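You operate a simulated robot arm through the tools that you are given. There is no shell and no other tool.

Carry out the task below with a simulated robot arm. There is one attempt and no reset: what you move stays moved.

Task
Shut the chiller, set the blue card's temperature, defrost it and clear the alarm once the air is cold.
Fine: put the blue card back in its pocket on the chiller door.

Only the result counts: the job must be done as asked and must still hold three seconds after the hand-in. Knocking over, shifting, dropping, spilling or breaking anything else fails it.

Robot
A 6-joint arm with a two-finger gripper, fixed in place. Base frame: the origin is at the foot of the arm, x ahead of it, y to its left, z up. Lengths are in mm, angles in rad, forces in N, time in s.
Its first joint turns from -2.897 to 2.897 rad. Payload 2.45 kg.
The tool frame sits at the grasp point between the pads (the TCP): z along the fingers, y along the line on which they close. The tips reach 20 mm beyond it. Largest opening 140 mm; the body of the gripper starts 168 mm behind the TCP.
Orientation is told as [roll, pitch, yaw] about the base's x, y, z axes, in that order, counted from this pose: with the fingers straight down and closing along the base's y, the tool's x points along the base's -x, its y along +y and its z along -z.

Tools
- The arm moves only by the tool drive_tool. Its argument "increments" is one flat list of numbers, 7 for each row, row after row: the gripper command, from -1 (shut) to 1 (fully open), values between in proportion, then the shift along the base's x, y, z in units of 150 mm (1.0 is 150 mm), then the turn, a rotation vector about the base's x, y, z in units of 60 degrees (1.0 is 60 degrees). In form: [jaw, x, y, z, wx, wy, wz, jaw, x, y, z, wx, wy, wz, ...]. A call has 1 to 20 rows; each row is the pose to reach, as a shift and turn from the pose commanded when the call began. A call with a number of a shift or a turn outside -1 to 1 is refused whole. A row lasts 0.2 s, in which the tool goes at most 50 mm and 0.15 rad; a call with a longer step from one row to the next is refused whole, and so is a gripper value outside its range. Where a pose cannot be reached the arm comes as near as it can. A force on the tool above 40 N (or 10 N above the force at the start of the call, whichever is more), or a blocked arm, ends the call early, and 0.2 s more pass. The fingers move at their own pace (about 45 mm/s each) and stop on an object; they squeeze with about 44 N. The grip force told is the motor's: it shows also when the fingers shut on nothing. Time passes only in rows, and 0.2 s behind the last, so rows that repeat a pose let the fingers close. The reply holds the time, the measured pose of the TCP, the force on the tool along the base axes, the opening and the grip force, in the units named above and with some noise, with the torque about the TCP (base axes, N m) and any sound that the robot's microphone picked up.
- Cameras (640 x 400 px; columns grow to the right, rows downward): "scene" is fixed at [60.8, -505.3, 1580.8]; the picture's right is [0.56, -0.83, 0.00], its down [-0.23, -0.15, -0.96] and it looks along [0.80, 0.54, -0.28] (base axes); focal length 320 px, centre (320, 200). "wrist" rides on the gripper at [78, 11, -209] in the tool frame; the picture's right is [-0.14, 0.99, 0.00], its down [-0.92, -0.13, -0.37] and it looks along [-0.36, -0.05, 0.93] (tool axes); focal length 280 px, centre (320, 200). There is no depth. A picture from a camera that has moved, and an enlarged one, comes with that camera's place and axes in the base frame and with its lens. The place of the scene camera against the robot may be out by one fixed shift of up to 18 mm in any direction.
- camera(camera): a new picture of that camera. The clock stands still meanwhile.
- inspect(camera, box): a new picture of the part [left, top, right, bottom] of that camera's present view, enlarged. The clock stands still meanwhile.
- sign_off(): hands the job in; it is judged then, once.

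Places have to be worked out from the pictures, the camera data and where the tool is seen. Open the gripper and draw the arm clear of the work before you hand the job in, unless the task says otherwise.

The tools are called as a command line: name --argument value ..., lists and objects as JSON in quotes. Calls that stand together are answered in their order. drive_tool: Moves the arm, as the interface text tells. Its arguments: {"type":"object","properties":{"increments":{"type":"array"}},"required":["increments"]} The other tools are called the same way: camera (camera) takes a picture; inspect (camera, box) takes an enlarged picture of a part of a camera's view; sign_off () hands the job in.

At the start:

```text
time: 0.0
tool_pos: [545.5, -151.4, 1467.9]
ee_rot: [-0.002, 0.0, 0.001]
force: [-0.7, -0.1, 0.1]
torque: [0.01, 0.0, 0.0]
grip_width: 139.9
gripper_force: 0.0
```

scene: 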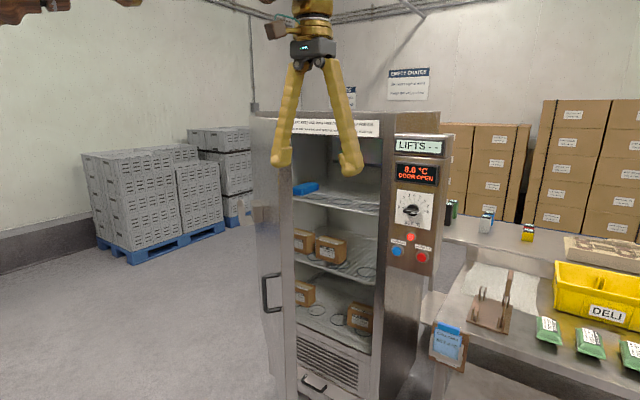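
wrist: 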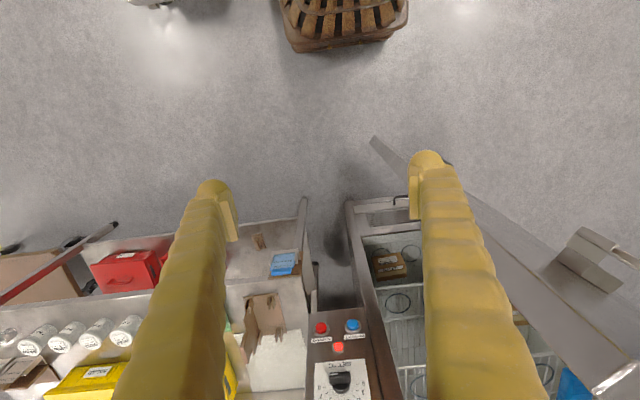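

The chiller door stands open, the panel carries a display, dial and buttons, and a blue card lies on the bench side. I will enlarge the relevant parts before moving.

inspect --camera "scene" --box '[380, 120, 460, 280]'

inspect --camera "scene" --box '[410, 300, 490, 380]'

inspect --camera "scene" --box '[240, 100, 400, 400]'

inspect --camera "wrist" --box '[220, 180, 400, 400]'

inspect --camera "scene" --box '[270, 60, 450, 160]'

```text
2.50 times, centred on (420, 200) of scene
camera zoom: at [60.8, -505.3, 1580.8], right [0.56, -0.83, 0.0], down [-0.23, -0.15, -0.96], along [0.8, 0.54, -0.28], focal length 801 px, centre (70, 200)
```

zoom: 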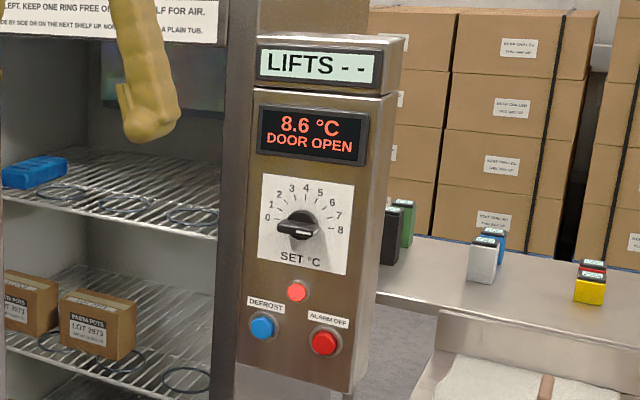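

```text
5.00 times, centred on (450, 340) of scene
camera zoom: at [60.8, -505.3, 1580.8], right [0.56, -0.83, 0.0], down [-0.23, -0.15, -0.96], along [0.8, 0.54, -0.28], focal length 1603 px, centre (-330, -500)
```

zoom: 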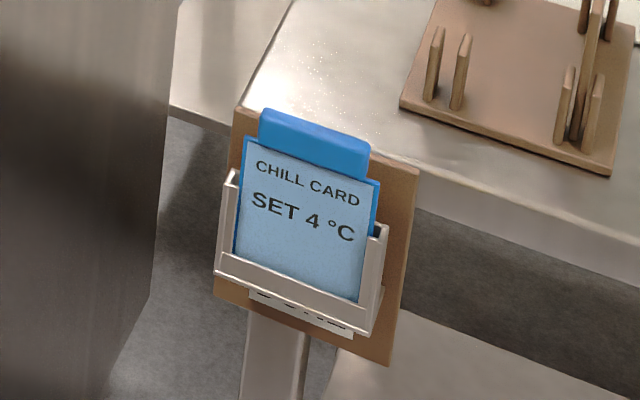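

```text
1.33 times, centred on (320, 250) of scene
camera zoom: at [60.8, -505.3, 1580.8], right [0.56, -0.83, 0.0], down [-0.23, -0.15, -0.96], along [0.8, 0.54, -0.28], focal length 427 px, centre (320, 133)
```

zoom: 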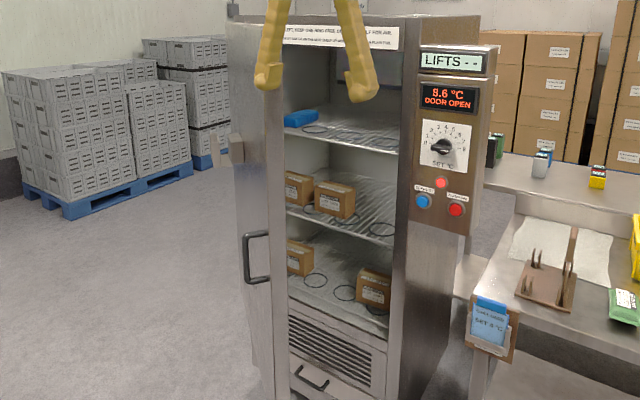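

```text
1.82 times, centred on (310, 290) of wrist
camera zoom: at [466.8, -139.6, 1676.4], right [0.14, 0.99, 0.0], down [0.92, -0.13, 0.37], along [0.37, -0.05, -0.93], focal length 510 px, centre (338, 36)
```

zoom: 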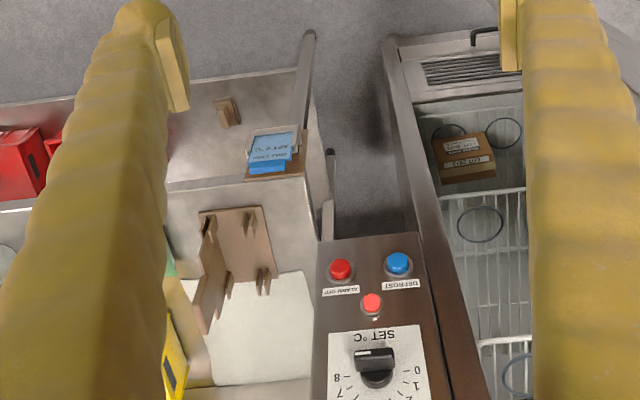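

```text
3.56 times, centred on (360, 110) of scene
camera zoom: at [60.8, -505.3, 1580.8], right [0.56, -0.83, 0.0], down [-0.23, -0.15, -0.96], along [0.8, 0.54, -0.28], focal length 1140 px, centre (178, 520)
```

zoom: 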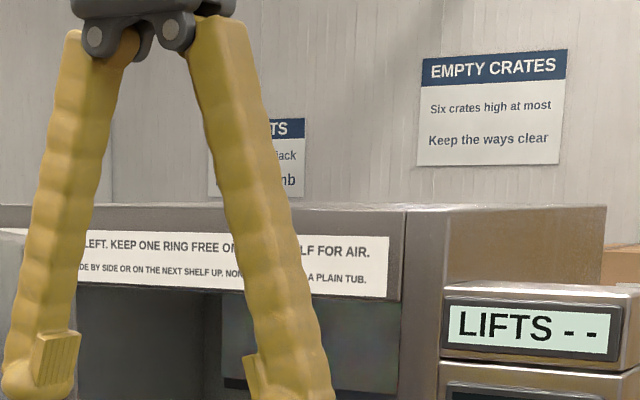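

The panel knob triangulates to about (1108, -179, 1222) and reads 0 to 8 with the pointer near 0. I'll enlarge the door and the bench end in the wrist view to find the pocket and handle.

inspect --camera "wrist" --box '[440, 150, 640, 400]'

inspect --camera "scene" --box '[230, 160, 310, 260]'

inspect --camera "scene" --box '[240, 240, 320, 400]'

inspect --camera "scene" --box '[420, 180, 640, 400]'

inspect --camera "scene" --box '[240, 90, 320, 140]'

```text
1.60 times, centred on (540, 275) of wrist
camera zoom: at [466.8, -139.6, 1676.4], right [0.14, 0.99, 0.0], down [0.92, -0.13, 0.37], along [0.37, -0.05, -0.93], focal length 449 px, centre (-32, 80)
```

zoom: 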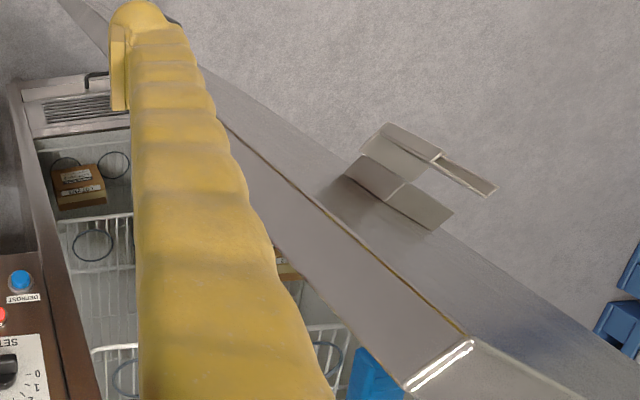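

```text
4.00 times, centred on (270, 210) of scene
camera zoom: at [60.8, -505.3, 1580.8], right [0.56, -0.83, 0.0], down [-0.23, -0.15, -0.96], along [0.8, 0.54, -0.28], focal length 1282 px, centre (520, 160)
```

zoom: 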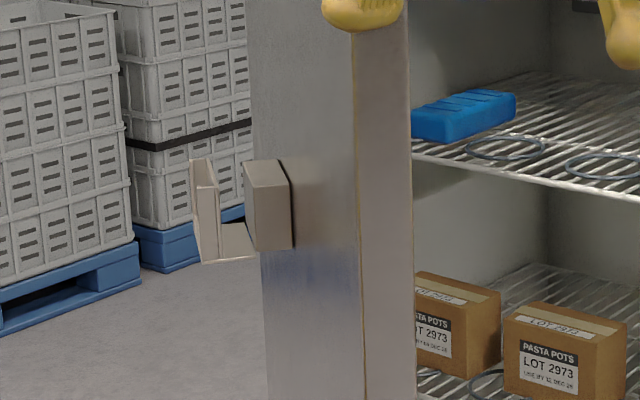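

```text
2.50 times, centred on (280, 320) of scene
camera zoom: at [60.8, -505.3, 1580.8], right [0.56, -0.83, 0.0], down [-0.23, -0.15, -0.96], along [0.8, 0.54, -0.28], focal length 801 px, centre (420, -100)
```

zoom: 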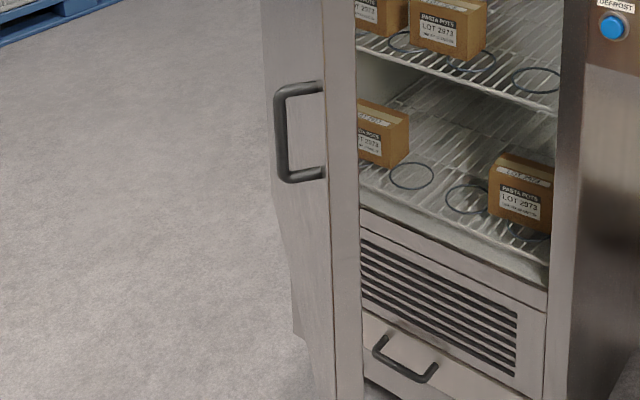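

```text
1.82 times, centred on (530, 290) of scene
camera zoom: at [60.8, -505.3, 1580.8], right [0.56, -0.83, 0.0], down [-0.23, -0.15, -0.96], along [0.8, 0.54, -0.28], focal length 583 px, centre (-62, 36)
```

zoom: 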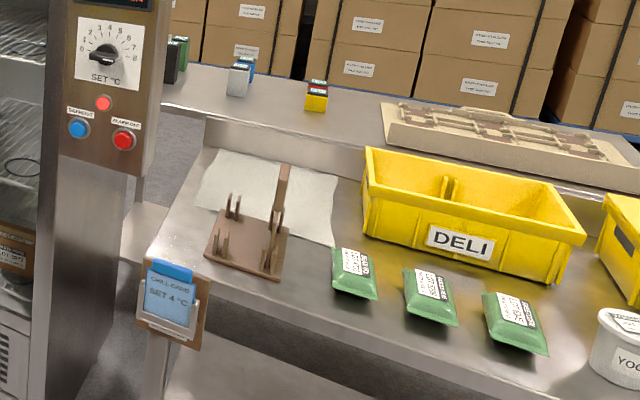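

```text
8.00 times, centred on (280, 115) of scene
camera zoom: at [60.8, -505.3, 1580.8], right [0.56, -0.83, 0.0], down [-0.23, -0.15, -0.96], along [0.8, 0.54, -0.28], focal length 2564 px, centre (640, 880)
```

zoom: 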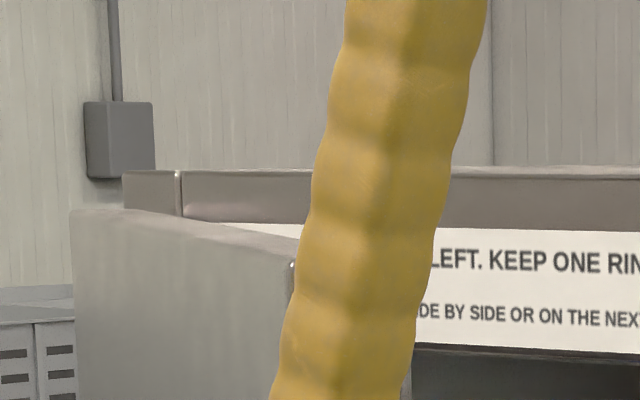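

I need a frontal view of the chiller, so I'll pitch the tool forward 60° in place, well clear of everything, and take a wrist picture.

drive_tool --increments '[1, 0, 0, 0, 0, -0.125, 0, 1, 0, 0, 0, 0, -0.25, 0, 1, 0, 0, 0, 0, -0.375, 0, 1, 0, 0, 0, 0, -0.5, 0, 1, 0, 0, 0, 0, -0.625, 0, 1, 0, 0, 0, 0, -0.75, 0, 1, 0, 0, 0, 0, -0.875, 0, 1, 0, 0, 0, 0, -1, 0]'

camera --camera "wrist"

camera --camera "scene"

```text
time: 1.3
tool_pos: [644.7, -132.5, 1373.8]
ee_rot: [0.08, -0.528, 0.046]
force: [-1.2, -0.4, -0.2]
torque: [0.06, -0.04, 0.03]
grip_width: 140.1
gripper_force: 0.1
stopped in row 6: the arm was blocked; the commanded pose is now the measured one
```

```text
taken
camera wrist: at [471.9, -145.9, 1514.9], right [0.03, 0.99, 0.14], down [0.62, -0.13, 0.77], along [0.78, 0.06, -0.62], focal length 280 px, centre (320, 200)
```

wrist: 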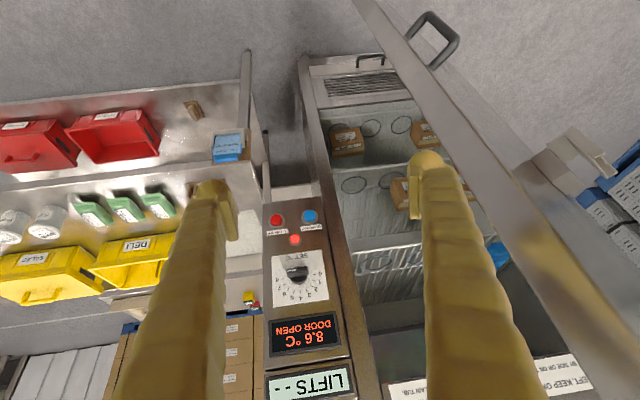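

```text
taken
```

scene: 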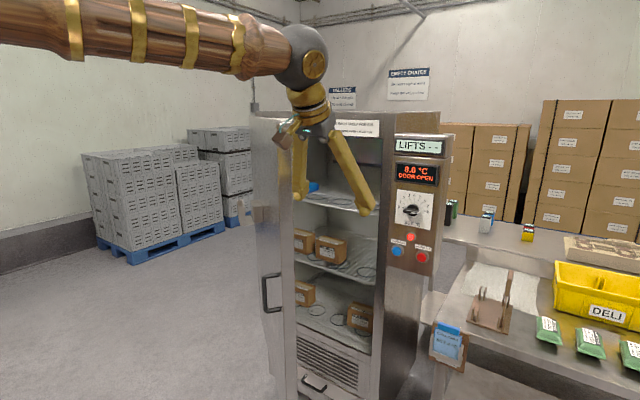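

The pitch stopped partway at an arm limit, but this view shows the door, its pocket and handle, and the panel. I'll enlarge these.

inspect --camera "wrist" --box '[240, 180, 400, 400]'

inspect --camera "wrist" --box '[180, 100, 300, 190]'

inspect --camera "wrist" --box '[480, 100, 640, 260]'

inspect --camera "wrist" --box '[300, 0, 500, 120]'

inspect --camera "wrist" --box '[480, 240, 640, 400]'

```text
1.82 times, centred on (320, 290) of wrist
camera zoom: at [471.9, -145.9, 1514.9], right [0.03, 0.99, 0.14], down [0.62, -0.13, 0.77], along [0.78, 0.06, -0.62], focal length 510 px, centre (320, 36)
```

zoom: 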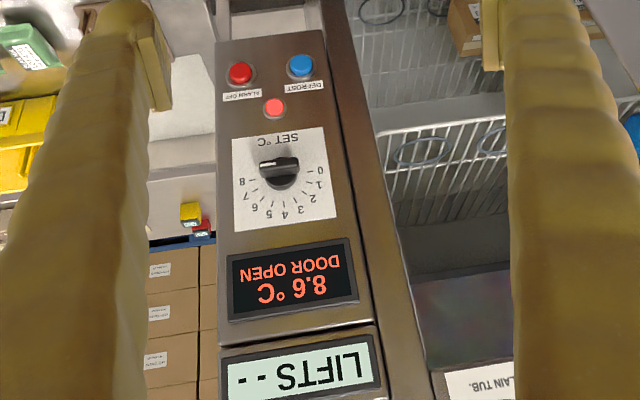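

```text
4.44 times, centred on (240, 145) of wrist
camera zoom: at [471.9, -145.9, 1514.9], right [0.03, 0.99, 0.14], down [0.62, -0.13, 0.77], along [0.78, 0.06, -0.62], focal length 1246 px, centre (676, 444)
```

zoom: 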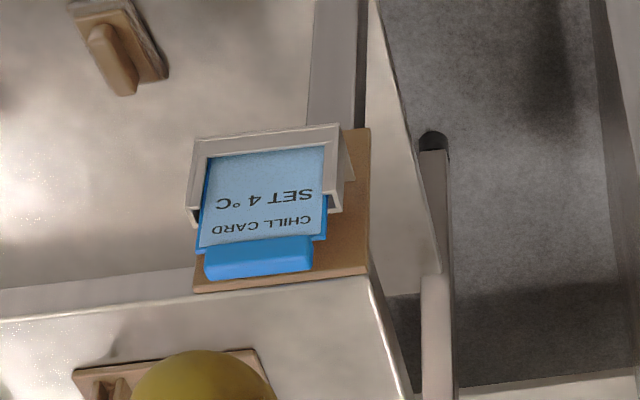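

```text
2.50 times, centred on (560, 180) of wrist
camera zoom: at [471.9, -145.9, 1514.9], right [0.03, 0.99, 0.14], down [0.62, -0.13, 0.77], along [0.78, 0.06, -0.62], focal length 701 px, centre (-280, 250)
```

zoom: 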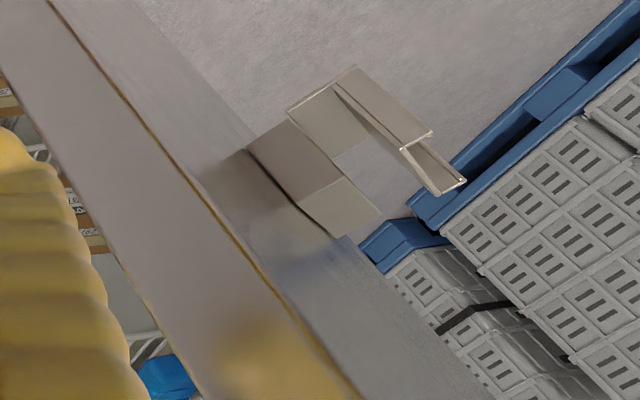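

```text
3.20 times, centred on (400, 60) of wrist
camera zoom: at [471.9, -145.9, 1514.9], right [0.03, 0.99, 0.14], down [0.62, -0.13, 0.77], along [0.78, 0.06, -0.62], focal length 897 px, centre (64, 648)
```

zoom: 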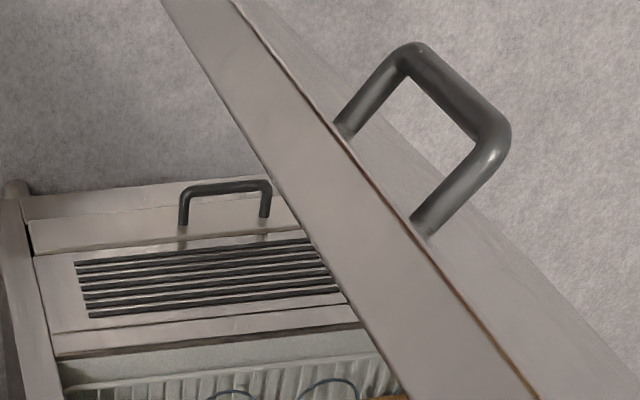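

```text
2.50 times, centred on (560, 320) of wrist
camera zoom: at [471.9, -145.9, 1514.9], right [0.03, 0.99, 0.14], down [0.62, -0.13, 0.77], along [0.78, 0.06, -0.62], focal length 701 px, centre (-280, -100)
```

zoom: 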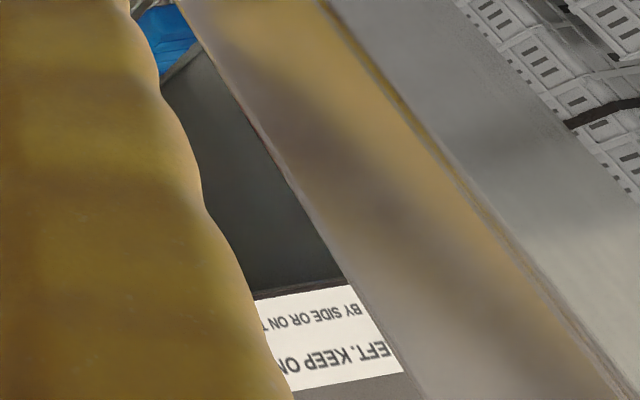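

The door appears to be open about 40°, with its free edge near (690, 70), the hinge near (1110, 560) and the pocket near (857, 318, 1214). I'll return to tool-down and move left in front of the free edge to see the outer face of the door.

drive_tool --increments '[1, -0.16, 0, 0.15, -0.019, 0.12, -0.008, 1, -0.32, 0, 0.3, -0.038, 0.25, -0.015, 1, -0.48, 0, 0.45, -0.057, 0.38, -0.022, 1, -0.66, 0, 0.6, -0.076, 0.5, -0.03, 1, -0.66, 0.3, 0.6, -0.076, 0.5, -0.03, 1, -0.66, 0.6, 0.6, -0.076, 0.5, -0.03, 1, -0.66, 0.9, 0.6, -0.076, 0.5, -0.03]'

camera --camera "wrist"

camera --camera "scene"

```text
time: 2.9
tool_pos: [536.0, -0.8, 1473.7]
ee_rot: [0.008, -0.016, 0.026]
force: [-0.4, -0.8, -0.3]
torque: [0.0, 0.01, 0.01]
grip_width: 139.8
gripper_force: 0.1
```

```text
taken
camera wrist: at [453.6, 6.6, 1680.6], right [0.11, 0.99, 0.01], down [0.92, -0.11, 0.38], along [0.38, -0.03, -0.92], focal length 280 px, centre (320, 200)
```

wrist: 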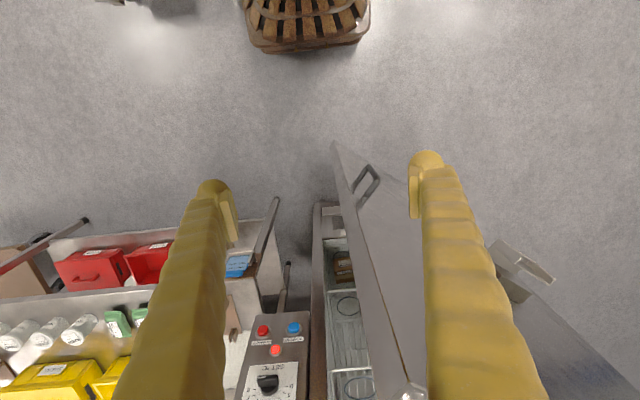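

```text
taken
```

scene: 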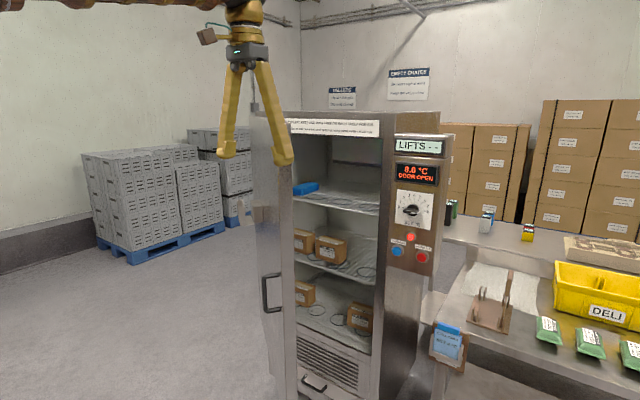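

I'll enlarge the door free edge, its pocket and handle from this new viewpoint to triangulate.

inspect --camera "wrist" --box '[320, 240, 520, 400]'

inspect --camera "wrist" --box '[460, 200, 620, 340]'

inspect --camera "wrist" --box '[310, 120, 430, 240]'

inspect --camera "scene" --box '[200, 80, 400, 200]'

inspect --camera "wrist" --box '[210, 230, 330, 400]'

```text
2.50 times, centred on (420, 320) of wrist
camera zoom: at [453.6, 6.6, 1680.6], right [0.11, 0.99, 0.01], down [0.92, -0.11, 0.38], along [0.38, -0.03, -0.92], focal length 701 px, centre (70, -100)
```

zoom: 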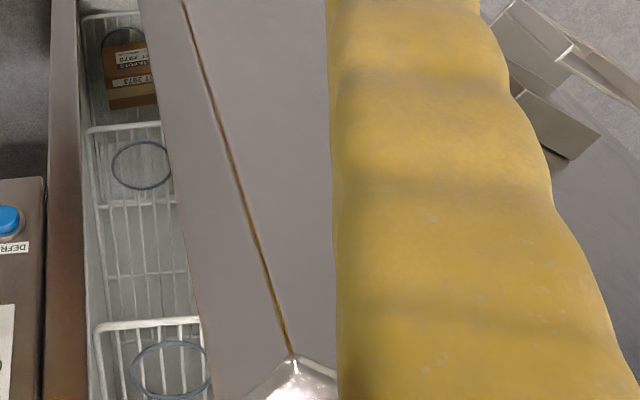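

```text
2.86 times, centred on (540, 270) of wrist
camera zoom: at [453.6, 6.6, 1680.6], right [0.11, 0.99, 0.01], down [0.92, -0.11, 0.38], along [0.38, -0.03, -0.92], focal length 801 px, centre (-309, 0)
```

zoom: 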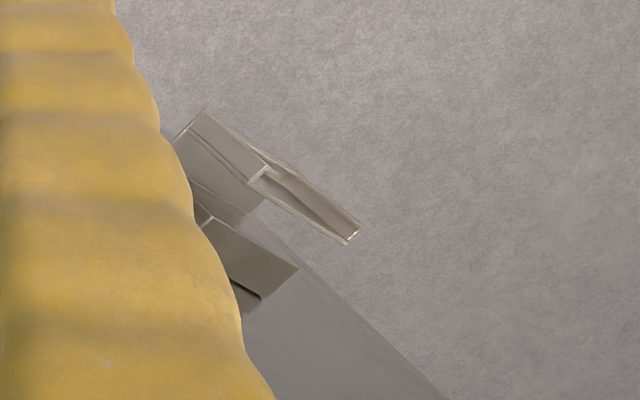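

```text
3.33 times, centred on (370, 180) of wrist
camera zoom: at [453.6, 6.6, 1680.6], right [0.11, 0.99, 0.01], down [0.92, -0.11, 0.38], along [0.38, -0.03, -0.92], focal length 935 px, centre (153, 267)
```

zoom: 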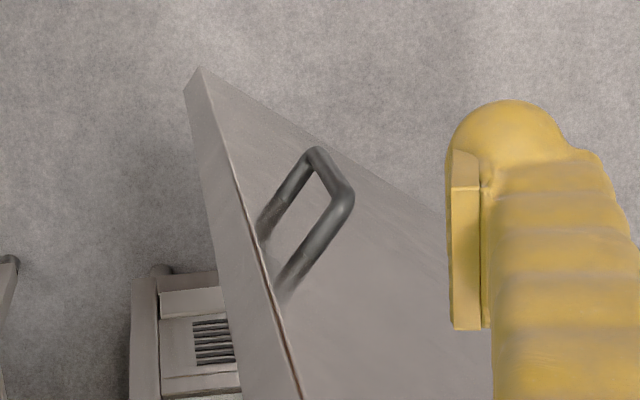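

```text
3.20 times, centred on (300, 140) of scene
camera zoom: at [60.8, -505.3, 1580.8], right [0.56, -0.83, 0.0], down [-0.23, -0.15, -0.96], along [0.8, 0.54, -0.28], focal length 1026 px, centre (384, 392)
```

zoom: 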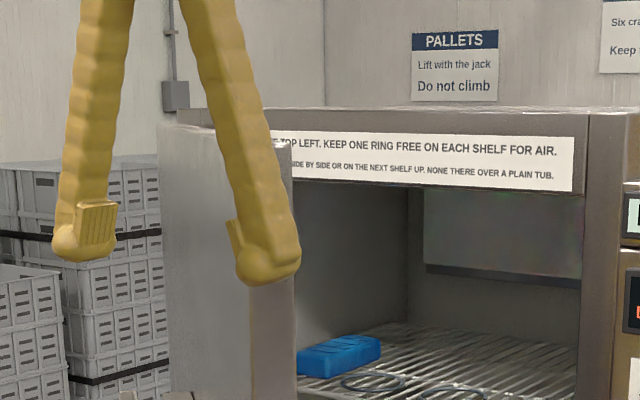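

```text
2.35 times, centred on (270, 315) of wrist
camera zoom: at [453.6, 6.6, 1680.6], right [0.11, 0.99, 0.01], down [0.92, -0.11, 0.38], along [0.38, -0.03, -0.92], focal length 660 px, centre (438, -71)
```

zoom: 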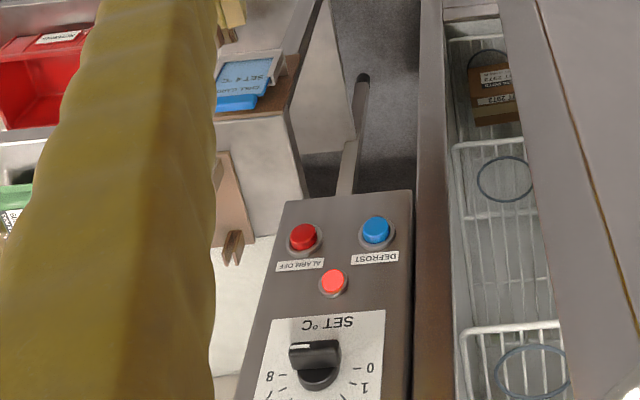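

Triangulating three wrist views gives the door free edge at about (675, 52), top z 1535. DEFROST is about (1095, -134, 1070), ALARM OFF (1090, -223, 1073) and the knob (1080, -178, 1243). I'll move left to the outer side of the door, descend with the fingers closing, and check.

drive_tool --increments '[0, 0, 0.33, 0, 0, 0, 0, -1, 0, 0.66, 0, 0, 0, 0, -1, 0, 1, 0, 0, 0, 0, -1, 0, 1, -0.33, 0, 0, 0, -1, 0, 1, -0.66, 0, 0, 0, -1, 0, 1, -1, 0, 0, 0]'

camera --camera "wrist"

camera --camera "scene"

```text
refused: row 3 steps farther than a row can; nothing moved
```

```text
taken
camera wrist: at [453.6, 6.6, 1680.6], right [0.11, 0.99, 0.01], down [0.92, -0.11, 0.38], along [0.38, -0.03, -0.92], focal length 280 px, centre (320, 200)
```

wrist: 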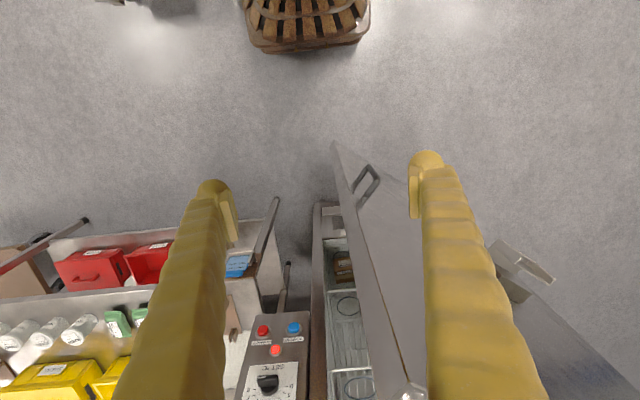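

```text
taken
```

scene: 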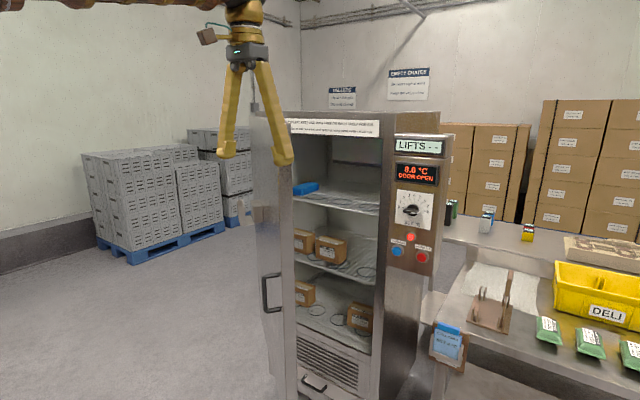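

The step of 0.34 units was just over 50 mm, so the call was refused. I'll repeat it with smaller steps.

drive_tool --increments '[0, 0, 0.3, 0, 0, 0, 0, 0, 0, 0.6, 0, 0, 0, 0, -1, 0, 0.9, 0, 0, 0, 0, -1, 0, 1, -0.3, 0, 0, 0, -1, 0, 1, -0.6, 0, 0, 0, -1, 0, 1, -0.9, 0, 0, 0, -1, 0, 1, -1, 0, 0, 0]'

camera --camera "wrist"

camera --camera "scene"

```text
time: 4.5
tool_pos: [536.8, 150.4, 1323.4]
ee_rot: [0.008, -0.016, 0.026]
force: [0.4, -0.4, -0.3]
torque: [0.0, -0.01, -0.02]
grip_width: 0.0
gripper_force: 2.0
```

```text
taken
camera wrist: at [454.8, 157.0, 1531.7], right [0.11, 0.99, 0.01], down [0.92, -0.11, 0.38], along [0.38, -0.03, -0.92], focal length 280 px, centre (320, 200)
```

wrist: 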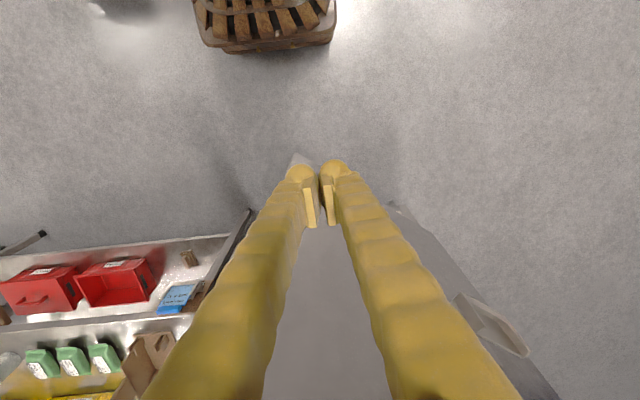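

```text
taken
```

scene: 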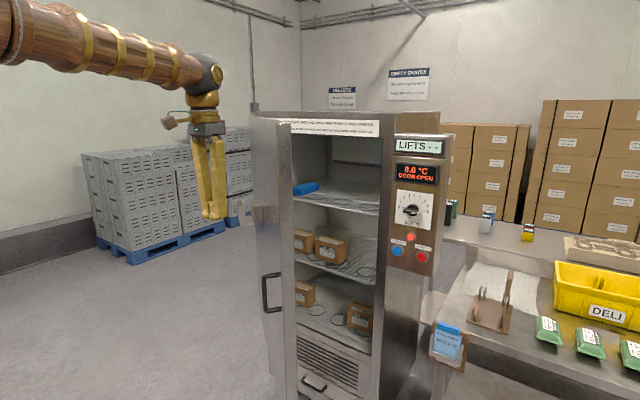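

The closed fingers are at (537, 150, 1323) on the outer side of the door, about 170 mm off its face. I'll lower a little and tilt the tool 45° forward so that the tips lead for pushing.

drive_tool --increments '[-1, 0.05, 0, -0.08, 0, -0.125, 0, -1, 0.1, 0, -0.16, 0, -0.25, 0, -1, 0.15, 0, -0.24, 0, -0.375, 0, -1, 0.2, 0, -0.32, 0, -0.5, 0, -1, 0.25, 0, -0.4, 0, -0.625, 0, -1, 0.3, 0, -0.45, 0, -0.75, 0]'

camera --camera "wrist"

camera --camera "scene"

```text
time: 5.9
tool_pos: [581.5, 149.4, 1256.7]
ee_rot: [-0.019, -0.801, 0.041]
force: [0.4, -0.5, 0.7]
torque: [0.02, 0.03, -0.01]
grip_width: 0.0
gripper_force: 29.3
```

```text
taken
camera wrist: at [376.1, 156.7, 1343.8], right [0.07, 0.99, 0.09], down [0.38, -0.11, 0.92], along [0.92, -0.03, -0.38], focal length 280 px, centre (320, 200)
```

wrist: 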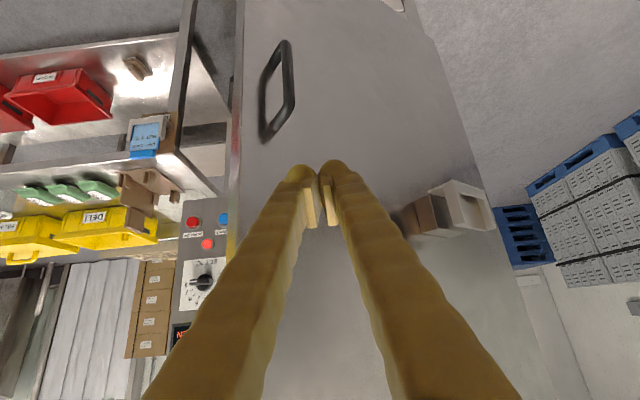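

```text
taken
```

scene: 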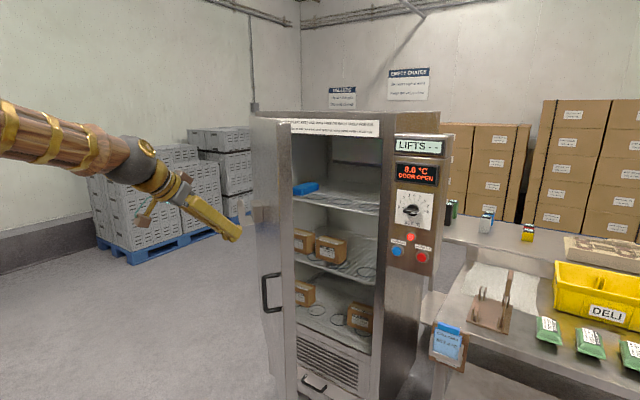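

Good frontal view of the door. I'll enlarge the pocket before pushing.

inspect --camera "wrist" --box '[380, 160, 520, 260]'

inspect --camera "wrist" --box '[110, 90, 250, 330]'

```text
4.00 times, centred on (450, 210) of wrist
camera zoom: at [376.1, 156.7, 1343.8], right [0.07, 0.99, 0.09], down [0.38, -0.11, 0.92], along [0.92, -0.03, -0.38], focal length 1122 px, centre (-200, 160)
```

zoom: 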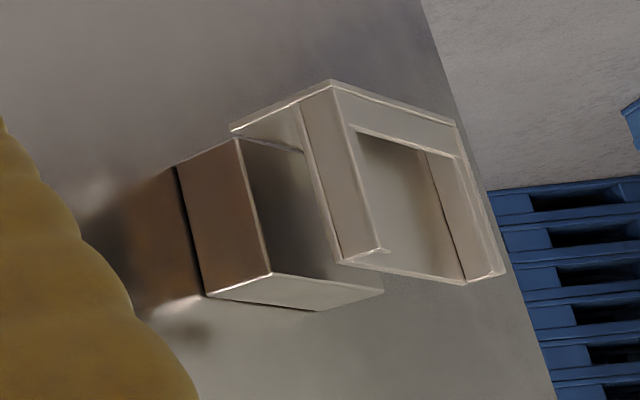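

```text
1.67 times, centred on (180, 210) of wrist
camera zoom: at [376.1, 156.7, 1343.8], right [0.07, 0.99, 0.09], down [0.38, -0.11, 0.92], along [0.92, -0.03, -0.38], focal length 467 px, centre (553, 183)
```

zoom: 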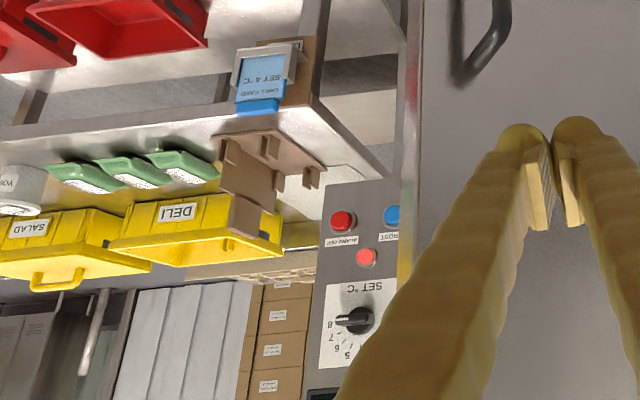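

The pocket is an open-topped frame standing off the door face on a block. I'll now push the door near its free edge, following the estimated arc (hinge near (1075, 577), radius 590) at z≈1257, above the handle.

drive_tool --increments '[-1, 0.15, -0.03, 0, 0, 0, 0, -1, 0.3, -0.06, 0, 0, 0, 0, -1, 0.45, -0.1, 0, 0, 0, 0, -1, 0.58, -0.13, 0, 0, 0, 0, -1, 0.66, -0.16, 0, 0, 0, 0, -1, 0.74, -0.2, 0, 0, 0, 0, -1, 0.82, -0.25, 0, 0, 0, 0, -1, 0.9, -0.3, 0, 0, 0, 0, -1, 0.97, -0.35, 0, 0, 0, 0]'

camera --camera "wrist"

camera --camera "scene"

```text
time: 7.9
tool_pos: [725.2, 97.5, 1255.5]
ee_rot: [-0.019, -0.804, 0.041]
force: [-0.6, 0.6, 0.1]
torque: [0.03, -0.01, 0.0]
grip_width: 0.1
gripper_force: 29.5
```

```text
taken
camera wrist: at [520.4, 104.8, 1344.8], right [0.07, 0.99, 0.09], down [0.38, -0.11, 0.92], along [0.92, -0.03, -0.38], focal length 280 px, centre (320, 200)
```

wrist: 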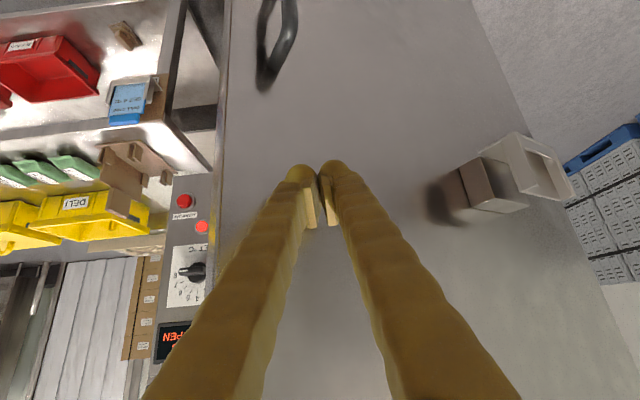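

```text
taken
```

scene: 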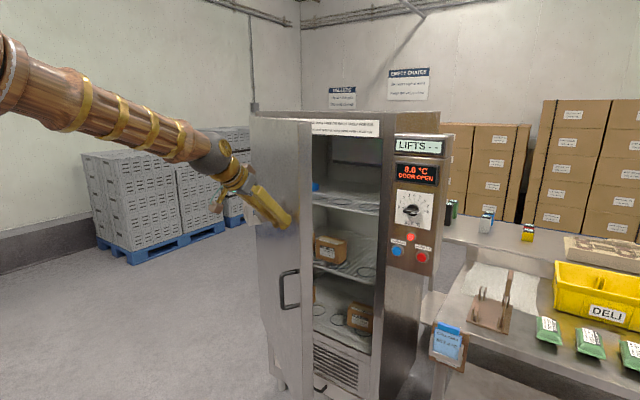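

The door is swinging with little force. I continue along the arc.

drive_tool --increments '[-1, 0.1, -0.06, 0, 0, 0, 0, -1, 0.2, -0.12, 0, 0, 0, 0, -1, 0.3, -0.18, 0, 0, 0, 0, -1, 0.4, -0.24, 0, 0, 0, 0, -1, 0.5, -0.3, 0, 0, 0, 0, -1, 0.6, -0.35, 0, 0, 0, 0, -1, 0.7, -0.4, 0, 0, 0, 0, -1, 0.8, -0.44, 0, 0, 0, 0, -1, 0.9, -0.48, 0, 0, 0, 0, -1, 1, -0.51, 0, 0, 0, 0]'

camera --camera "scene"

```text
time: 10.1
tool_pos: [874.7, 20.0, 1257.4]
ee_rot: [-0.019, -0.8, 0.041]
force: [0.1, 0.0, 0.1]
torque: [0.01, 0.02, 0.02]
grip_width: 0.1
gripper_force: 28.8
```

```text
taken
```

scene: 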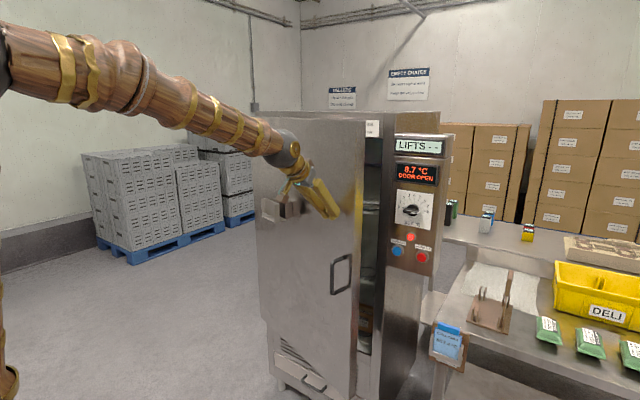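

The door is about 18° open now. I continue towards closed, ending slower.

drive_tool --increments '[-1, 0.1, -0.025, 0, 0, 0, 0, -1, 0.2, -0.05, 0, 0, 0, 0, -1, 0.3, -0.07, 0, 0, 0, 0, -1, 0.4, -0.09, 0, 0, 0, 0, -1, 0.5, -0.11, 0, 0, 0, 0, -1, 0.6, -0.13, 0, 0, 0, 0, -1, 0.7, -0.15, 0, 0, 0, 0, -1, 0.8, -0.165, 0, 0, 0, 0, -1, 0.9, -0.18, 0, 0, 0, 0, -1, 1, -0.19, 0, 0, 0, 0]'

camera --camera "scene"

camera --camera "wrist"

```text
time: 12.3
tool_pos: [1025.9, -8.4, 1255.8]
ee_rot: [-0.019, -0.803, 0.041]
force: [-0.7, 0.9, 0.6]
torque: [-0.01, 0.01, 0.01]
grip_width: 0.3
gripper_force: 29.8
```

```text
taken
```

scene: 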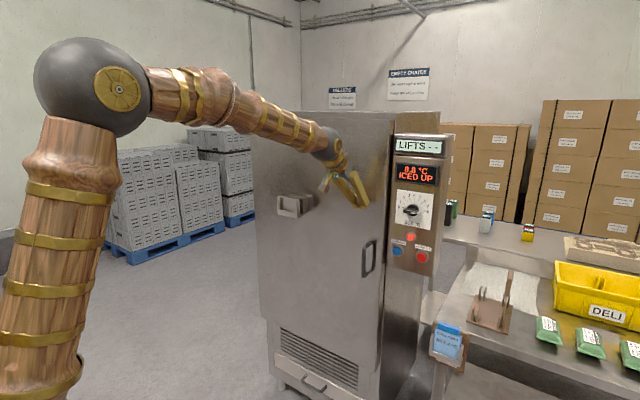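

```text
taken
camera wrist: at [820.9, -1.2, 1344.6], right [0.07, 0.99, 0.09], down [0.38, -0.11, 0.92], along [0.92, -0.03, -0.38], focal length 280 px, centre (320, 200)
```

wrist: 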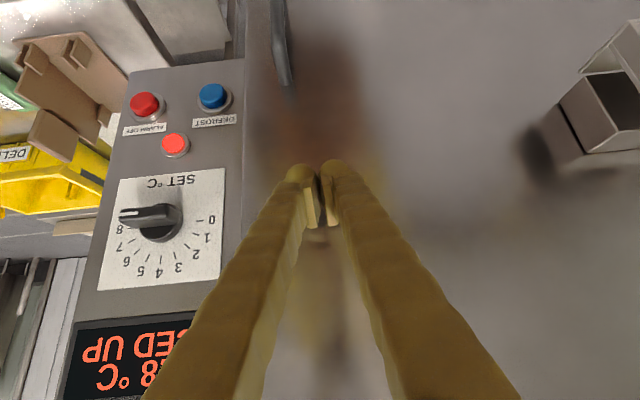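

The display now reads ICED UP rather than DOOR OPEN. I'll check the display and the knob's pointer closely.

inspect --camera "wrist" --box '[80, 150, 240, 300]'

inspect --camera "scene" --box '[360, 120, 460, 290]'

inspect --camera "scene" --box '[385, 180, 445, 230]'

```text
2.67 times, centred on (160, 225) of wrist
camera zoom: at [820.9, -1.2, 1344.6], right [0.07, 0.99, 0.09], down [0.38, -0.11, 0.92], along [0.92, -0.03, -0.38], focal length 748 px, centre (747, 133)
```

zoom: 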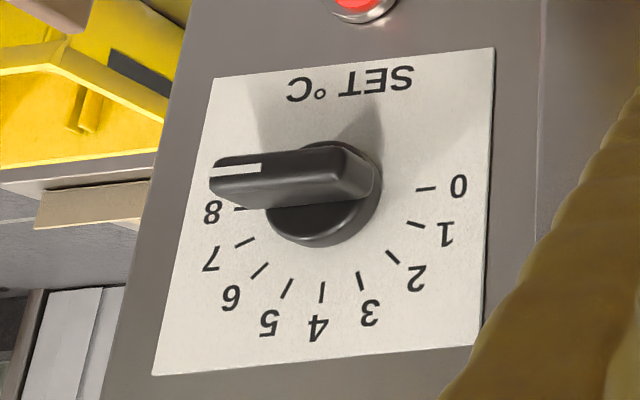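

```text
2.35 times, centred on (410, 205) of scene
camera zoom: at [60.8, -505.3, 1580.8], right [0.56, -0.83, 0.0], down [-0.23, -0.15, -0.96], along [0.8, 0.54, -0.28], focal length 754 px, centre (108, 188)
```

zoom: 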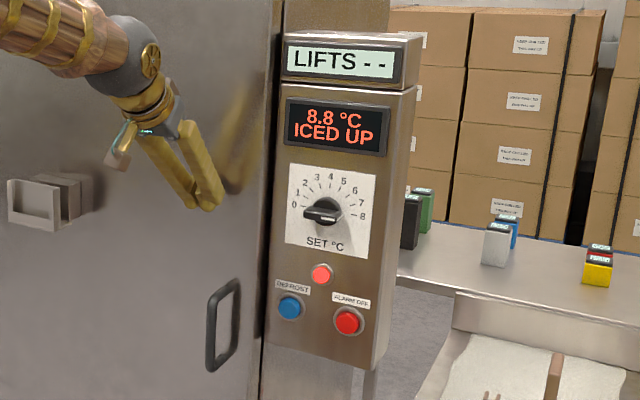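

```text
8.00 times, centred on (415, 205) of scene
camera zoom: at [60.8, -505.3, 1580.8], right [0.56, -0.83, 0.0], down [-0.23, -0.15, -0.96], along [0.8, 0.54, -0.28], focal length 2564 px, centre (-440, 160)
```

zoom: 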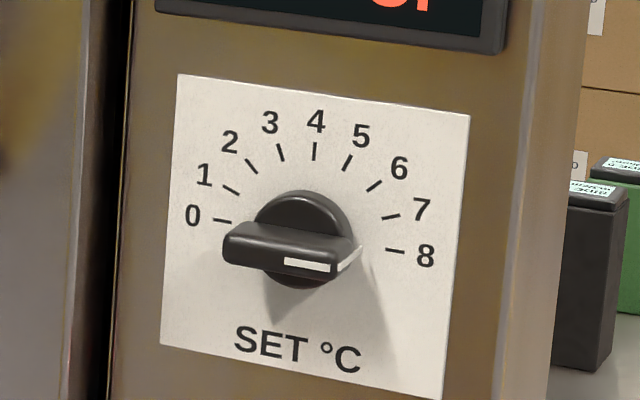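

The white pointer is at 8, so the knob must turn 90° counter-clockwise to 4. First I'll push the door further in gently until it seats.

drive_tool --increments '[-1, 0.04, 0, 0, 0, 0, 0, -1, 0.08, 0, 0, 0, 0, 0, -1, 0.12, 0, 0, 0, 0, 0, -1, 0.16, 0, 0, 0, 0, 0, -1, 0.2, 0, 0, 0, 0, 0, -1, 0.24, 0, 0, 0, 0, 0, -1, 0.28, 0, 0, 0, 0, 0, -1, 0.32, 0, 0, 0, 0, 0]'

inspect --camera "scene" --box '[240, 90, 460, 330]'

```text
time: 13.4
tool_pos: [1048.0, -8.1, 1256.0]
ee_rot: [-0.02, -0.796, 0.04]
force: [-20.6, -0.6, 5.2]
torque: [-0.09, -0.17, -0.24]
grip_width: 0.0
gripper_force: 29.6
stopped in row 5: the force on the tool passed its limit at 62 N (the readings are from after the stop); the commanded pose is now the measured one
```

```text
1.67 times, centred on (350, 210) of scene
camera zoom: at [60.8, -505.3, 1580.8], right [0.56, -0.83, 0.0], down [-0.23, -0.15, -0.96], along [0.8, 0.54, -0.28], focal length 534 px, centre (270, 183)
```

zoom: 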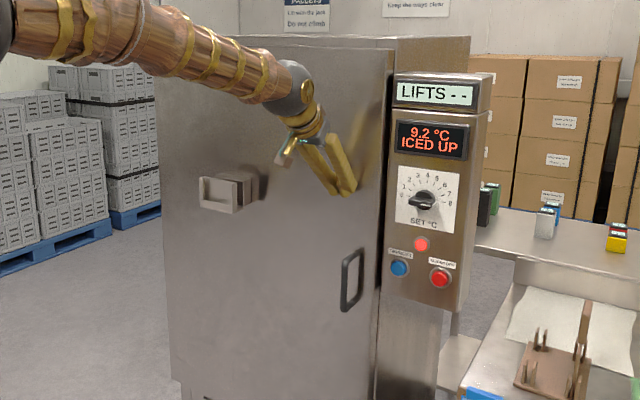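

The door is seated (face at x≈1074) and the display reads 9.2 °C ICED UP. From the dial plate corners, the knob axis is at about y=-183, z=1236.5, with the bar front at x≈1063 and the panel at x≈1104. I'll back off and bring the tool horizontal in front of the panel.

drive_tool --increments '[-1, -0.3, 0, 0, 0, -0.1, 0, -1, -0.6, -0.05, 0, 0, -0.22, 0, -1, -0.85, -0.2, 0, 0, -0.34, 0, -1, -0.95, -0.4, 0, 0, -0.46, 0, -1, -1, -0.6, 0, 0, -0.58, 0, -1, -1, -0.8, 0, 0, -0.68, 0, -1, -1, -1, 0, 0, -0.74, 0]'

camera --camera "wrist"

camera --camera "scene"

```text
time: 15.2
tool_pos: [887.4, -88.0, 1229.0]
ee_rot: [-0.935, -1.429, 1.172]
force: [-1.1, -0.6, 0.6]
torque: [-0.03, -0.01, -0.01]
grip_width: 0.0
gripper_force: 29.8
out of reach, approached as far as the arm can: row 3
stopped in row 7: the arm was blocked; the commanded pose is now the measured one
```

```text
taken
camera wrist: at [677.0, -135.2, 1166.5], right [-0.23, 0.97, 0.02], down [-0.28, -0.09, 0.96], along [0.93, 0.21, 0.29], focal length 280 px, centre (320, 200)
```

wrist: 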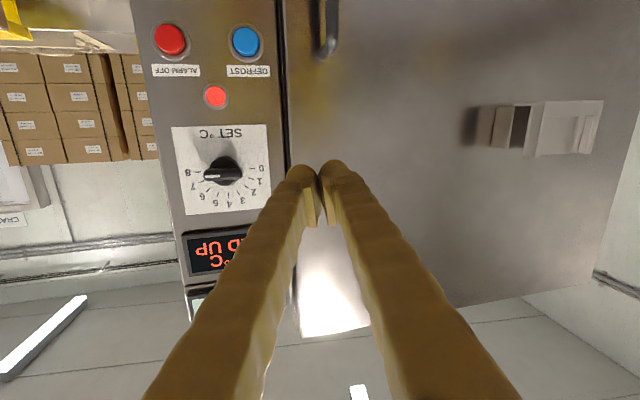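

```text
taken
```

scene: 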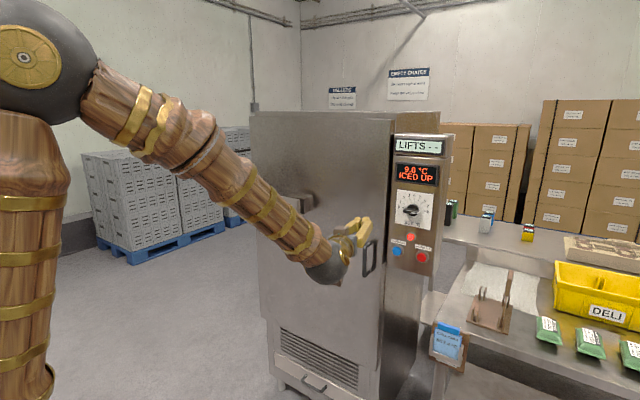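

Near the robot the horizontal tool pose runs into an arm limit, so the tool is yawed about 13°. I'll go forward to x≈990 in front of the knob (40 mm of clearance to the tips) and straighten the tool there.

drive_tool --increments '[-1, 0.15, -0.12, 0.01, 0.02, -0.015, -0.04, -1, 0.3, -0.25, 0.02, 0.05, -0.03, -0.08, -1, 0.45, -0.38, 0.03, 0.07, -0.05, -0.13, -1, 0.58, -0.5, 0.04, 0.09, -0.065, -0.18, -1, 0.68, -0.633, 0.05, 0.115, -0.08, -0.218]'

camera --camera "wrist"

camera --camera "scene"

```text
time: 16.4
tool_pos: [988.6, -184.2, 1234.6]
ee_rot: [-2.747, -1.558, 2.754]
force: [-0.5, -0.6, -0.1]
torque: [0.0, 0.0, -0.05]
grip_width: 0.2
gripper_force: 30.0
```

```text
taken
camera wrist: at [780.8, -173.6, 1153.6], right [-0.01, 0.99, 0.13], down [-0.38, -0.13, 0.92], along [0.93, -0.04, 0.38], focal length 280 px, centre (320, 200)
```

wrist: 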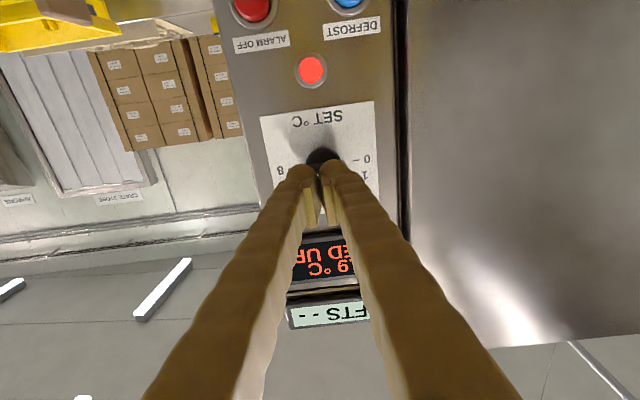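

```text
taken
```

scene: 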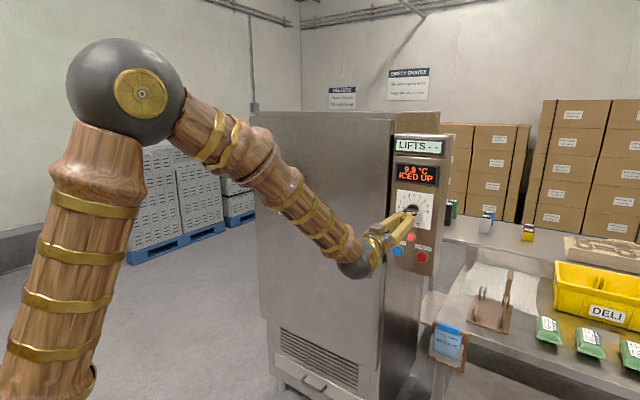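

The tool is now horizontal, aligned with the knob axis and centred on it. I'll roll it +90° about x so that the fingers close vertically on the horizontal bar.

drive_tool --increments '[-1, 0, 0, 0, 0.125, 0, 0, -1, 0, 0, 0, 0.25, 0, 0, -1, 0, 0, 0, 0.375, 0, 0, -1, 0, 0, 0, 0.5, 0, 0, -1, 0, 0, 0, 0.625, 0, 0, -1, 0, 0, 0, 0.75, 0, 0, -1, 0, 0, 0, 0.875, 0, 0]'

drive_tool --increments '[-1, 0, 0, 0, 0.125, 0, 0, -0.1, 0, 0, 0, 0.25, 0, 0, -0.1, 0, 0, 0, 0.375, 0, 0, -0.1, 0, 0, 0, 0.5, 0, 0, -0.1, 0, 0, 0, 0.625, 0, 0]'

camera --camera "wrist"

camera --camera "scene"

```text
time: 18.0
tool_pos: [989.3, -183.3, 1236.6]
ee_rot: [1.59, -0.657, -1.587]
force: [0.0, -0.5, -0.2]
torque: [-0.01, -0.03, -0.01]
grip_width: 0.0
gripper_force: 29.1
```

```text
time: 19.2
tool_pos: [988.3, -182.9, 1236.6]
ee_rot: [1.577, -0.006, -1.582]
force: [-0.2, -0.3, -0.2]
torque: [-0.02, 0.03, -0.02]
grip_width: 62.9
gripper_force: 0.1
```

```text
taken
camera wrist: at [779.9, -101.3, 1243.9], right [-0.01, -0.13, 0.99], down [-0.38, -0.92, -0.13], along [0.93, -0.38, -0.04], focal length 280 px, centre (320, 200)
```

wrist: 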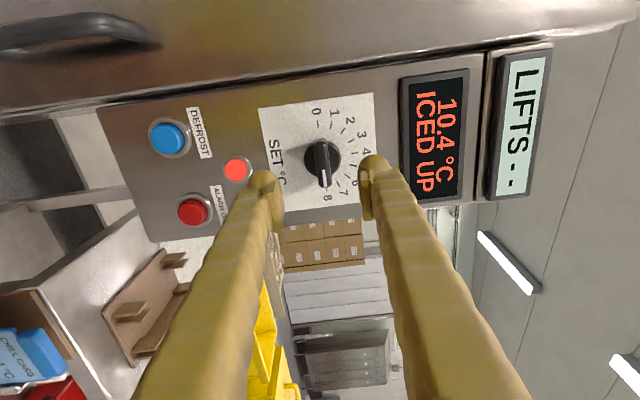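

```text
taken
```

scene: 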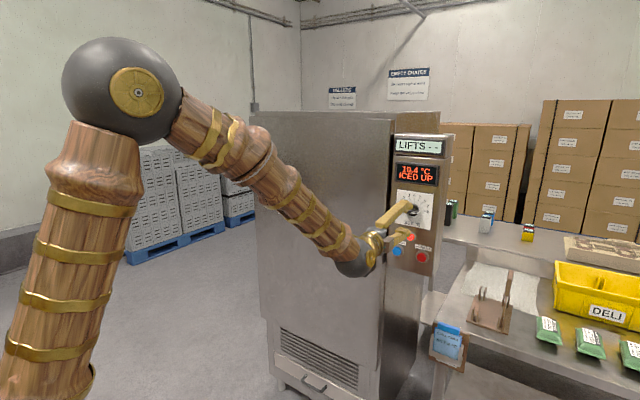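

The bar sits midway between the open fingers. I'll advance to x≈1062 and close on it.

drive_tool --increments '[-0.1, 0.15, 0, 0, 0, 0, 0, -0.1, 0.3, 0, 0, 0, 0, 0, -0.1, 0.42, 0, 0, 0, 0, 0, -0.1, 0.49, 0, 0, 0, 0, 0, -1, 0.49, 0, 0, 0, 0, 0, -1, 0.49, 0, 0, 0, 0, 0, -1, 0.49, 0, 0, 0, 0, 0, -1, 0.49, 0, 0, 0, 0, 0]'

inspect --camera "wrist" --box '[220, 60, 440, 240]'

```text
time: 21.1
tool_pos: [1063.3, -184.7, 1240.3]
ee_rot: [1.586, -0.006, -1.584]
force: [-9.3, 0.1, 2.4]
torque: [0.06, 0.03, -0.09]
grip_width: 14.2
gripper_force: 39.1
stopped in row 8: the force on the tool passed its limit at 43 N (the readings are from after the stop); the commanded pose is now the measured one
```

```text
2.22 times, centred on (330, 150) of wrist
camera zoom: at [854.8, -102.1, 1246.3], right [-0.02, -0.13, 0.99], down [-0.38, -0.92, -0.13], along [0.93, -0.38, -0.03], focal length 623 px, centre (298, 311)
```

zoom: 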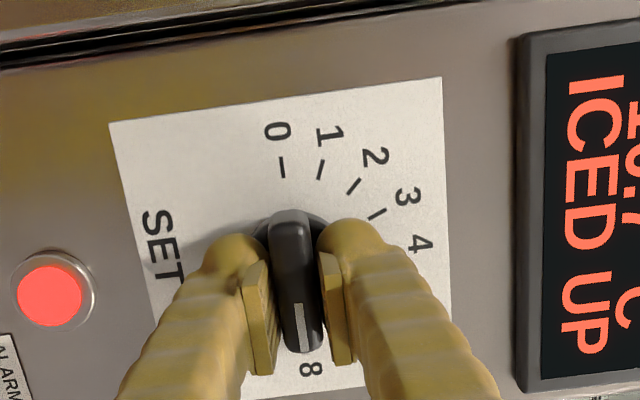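

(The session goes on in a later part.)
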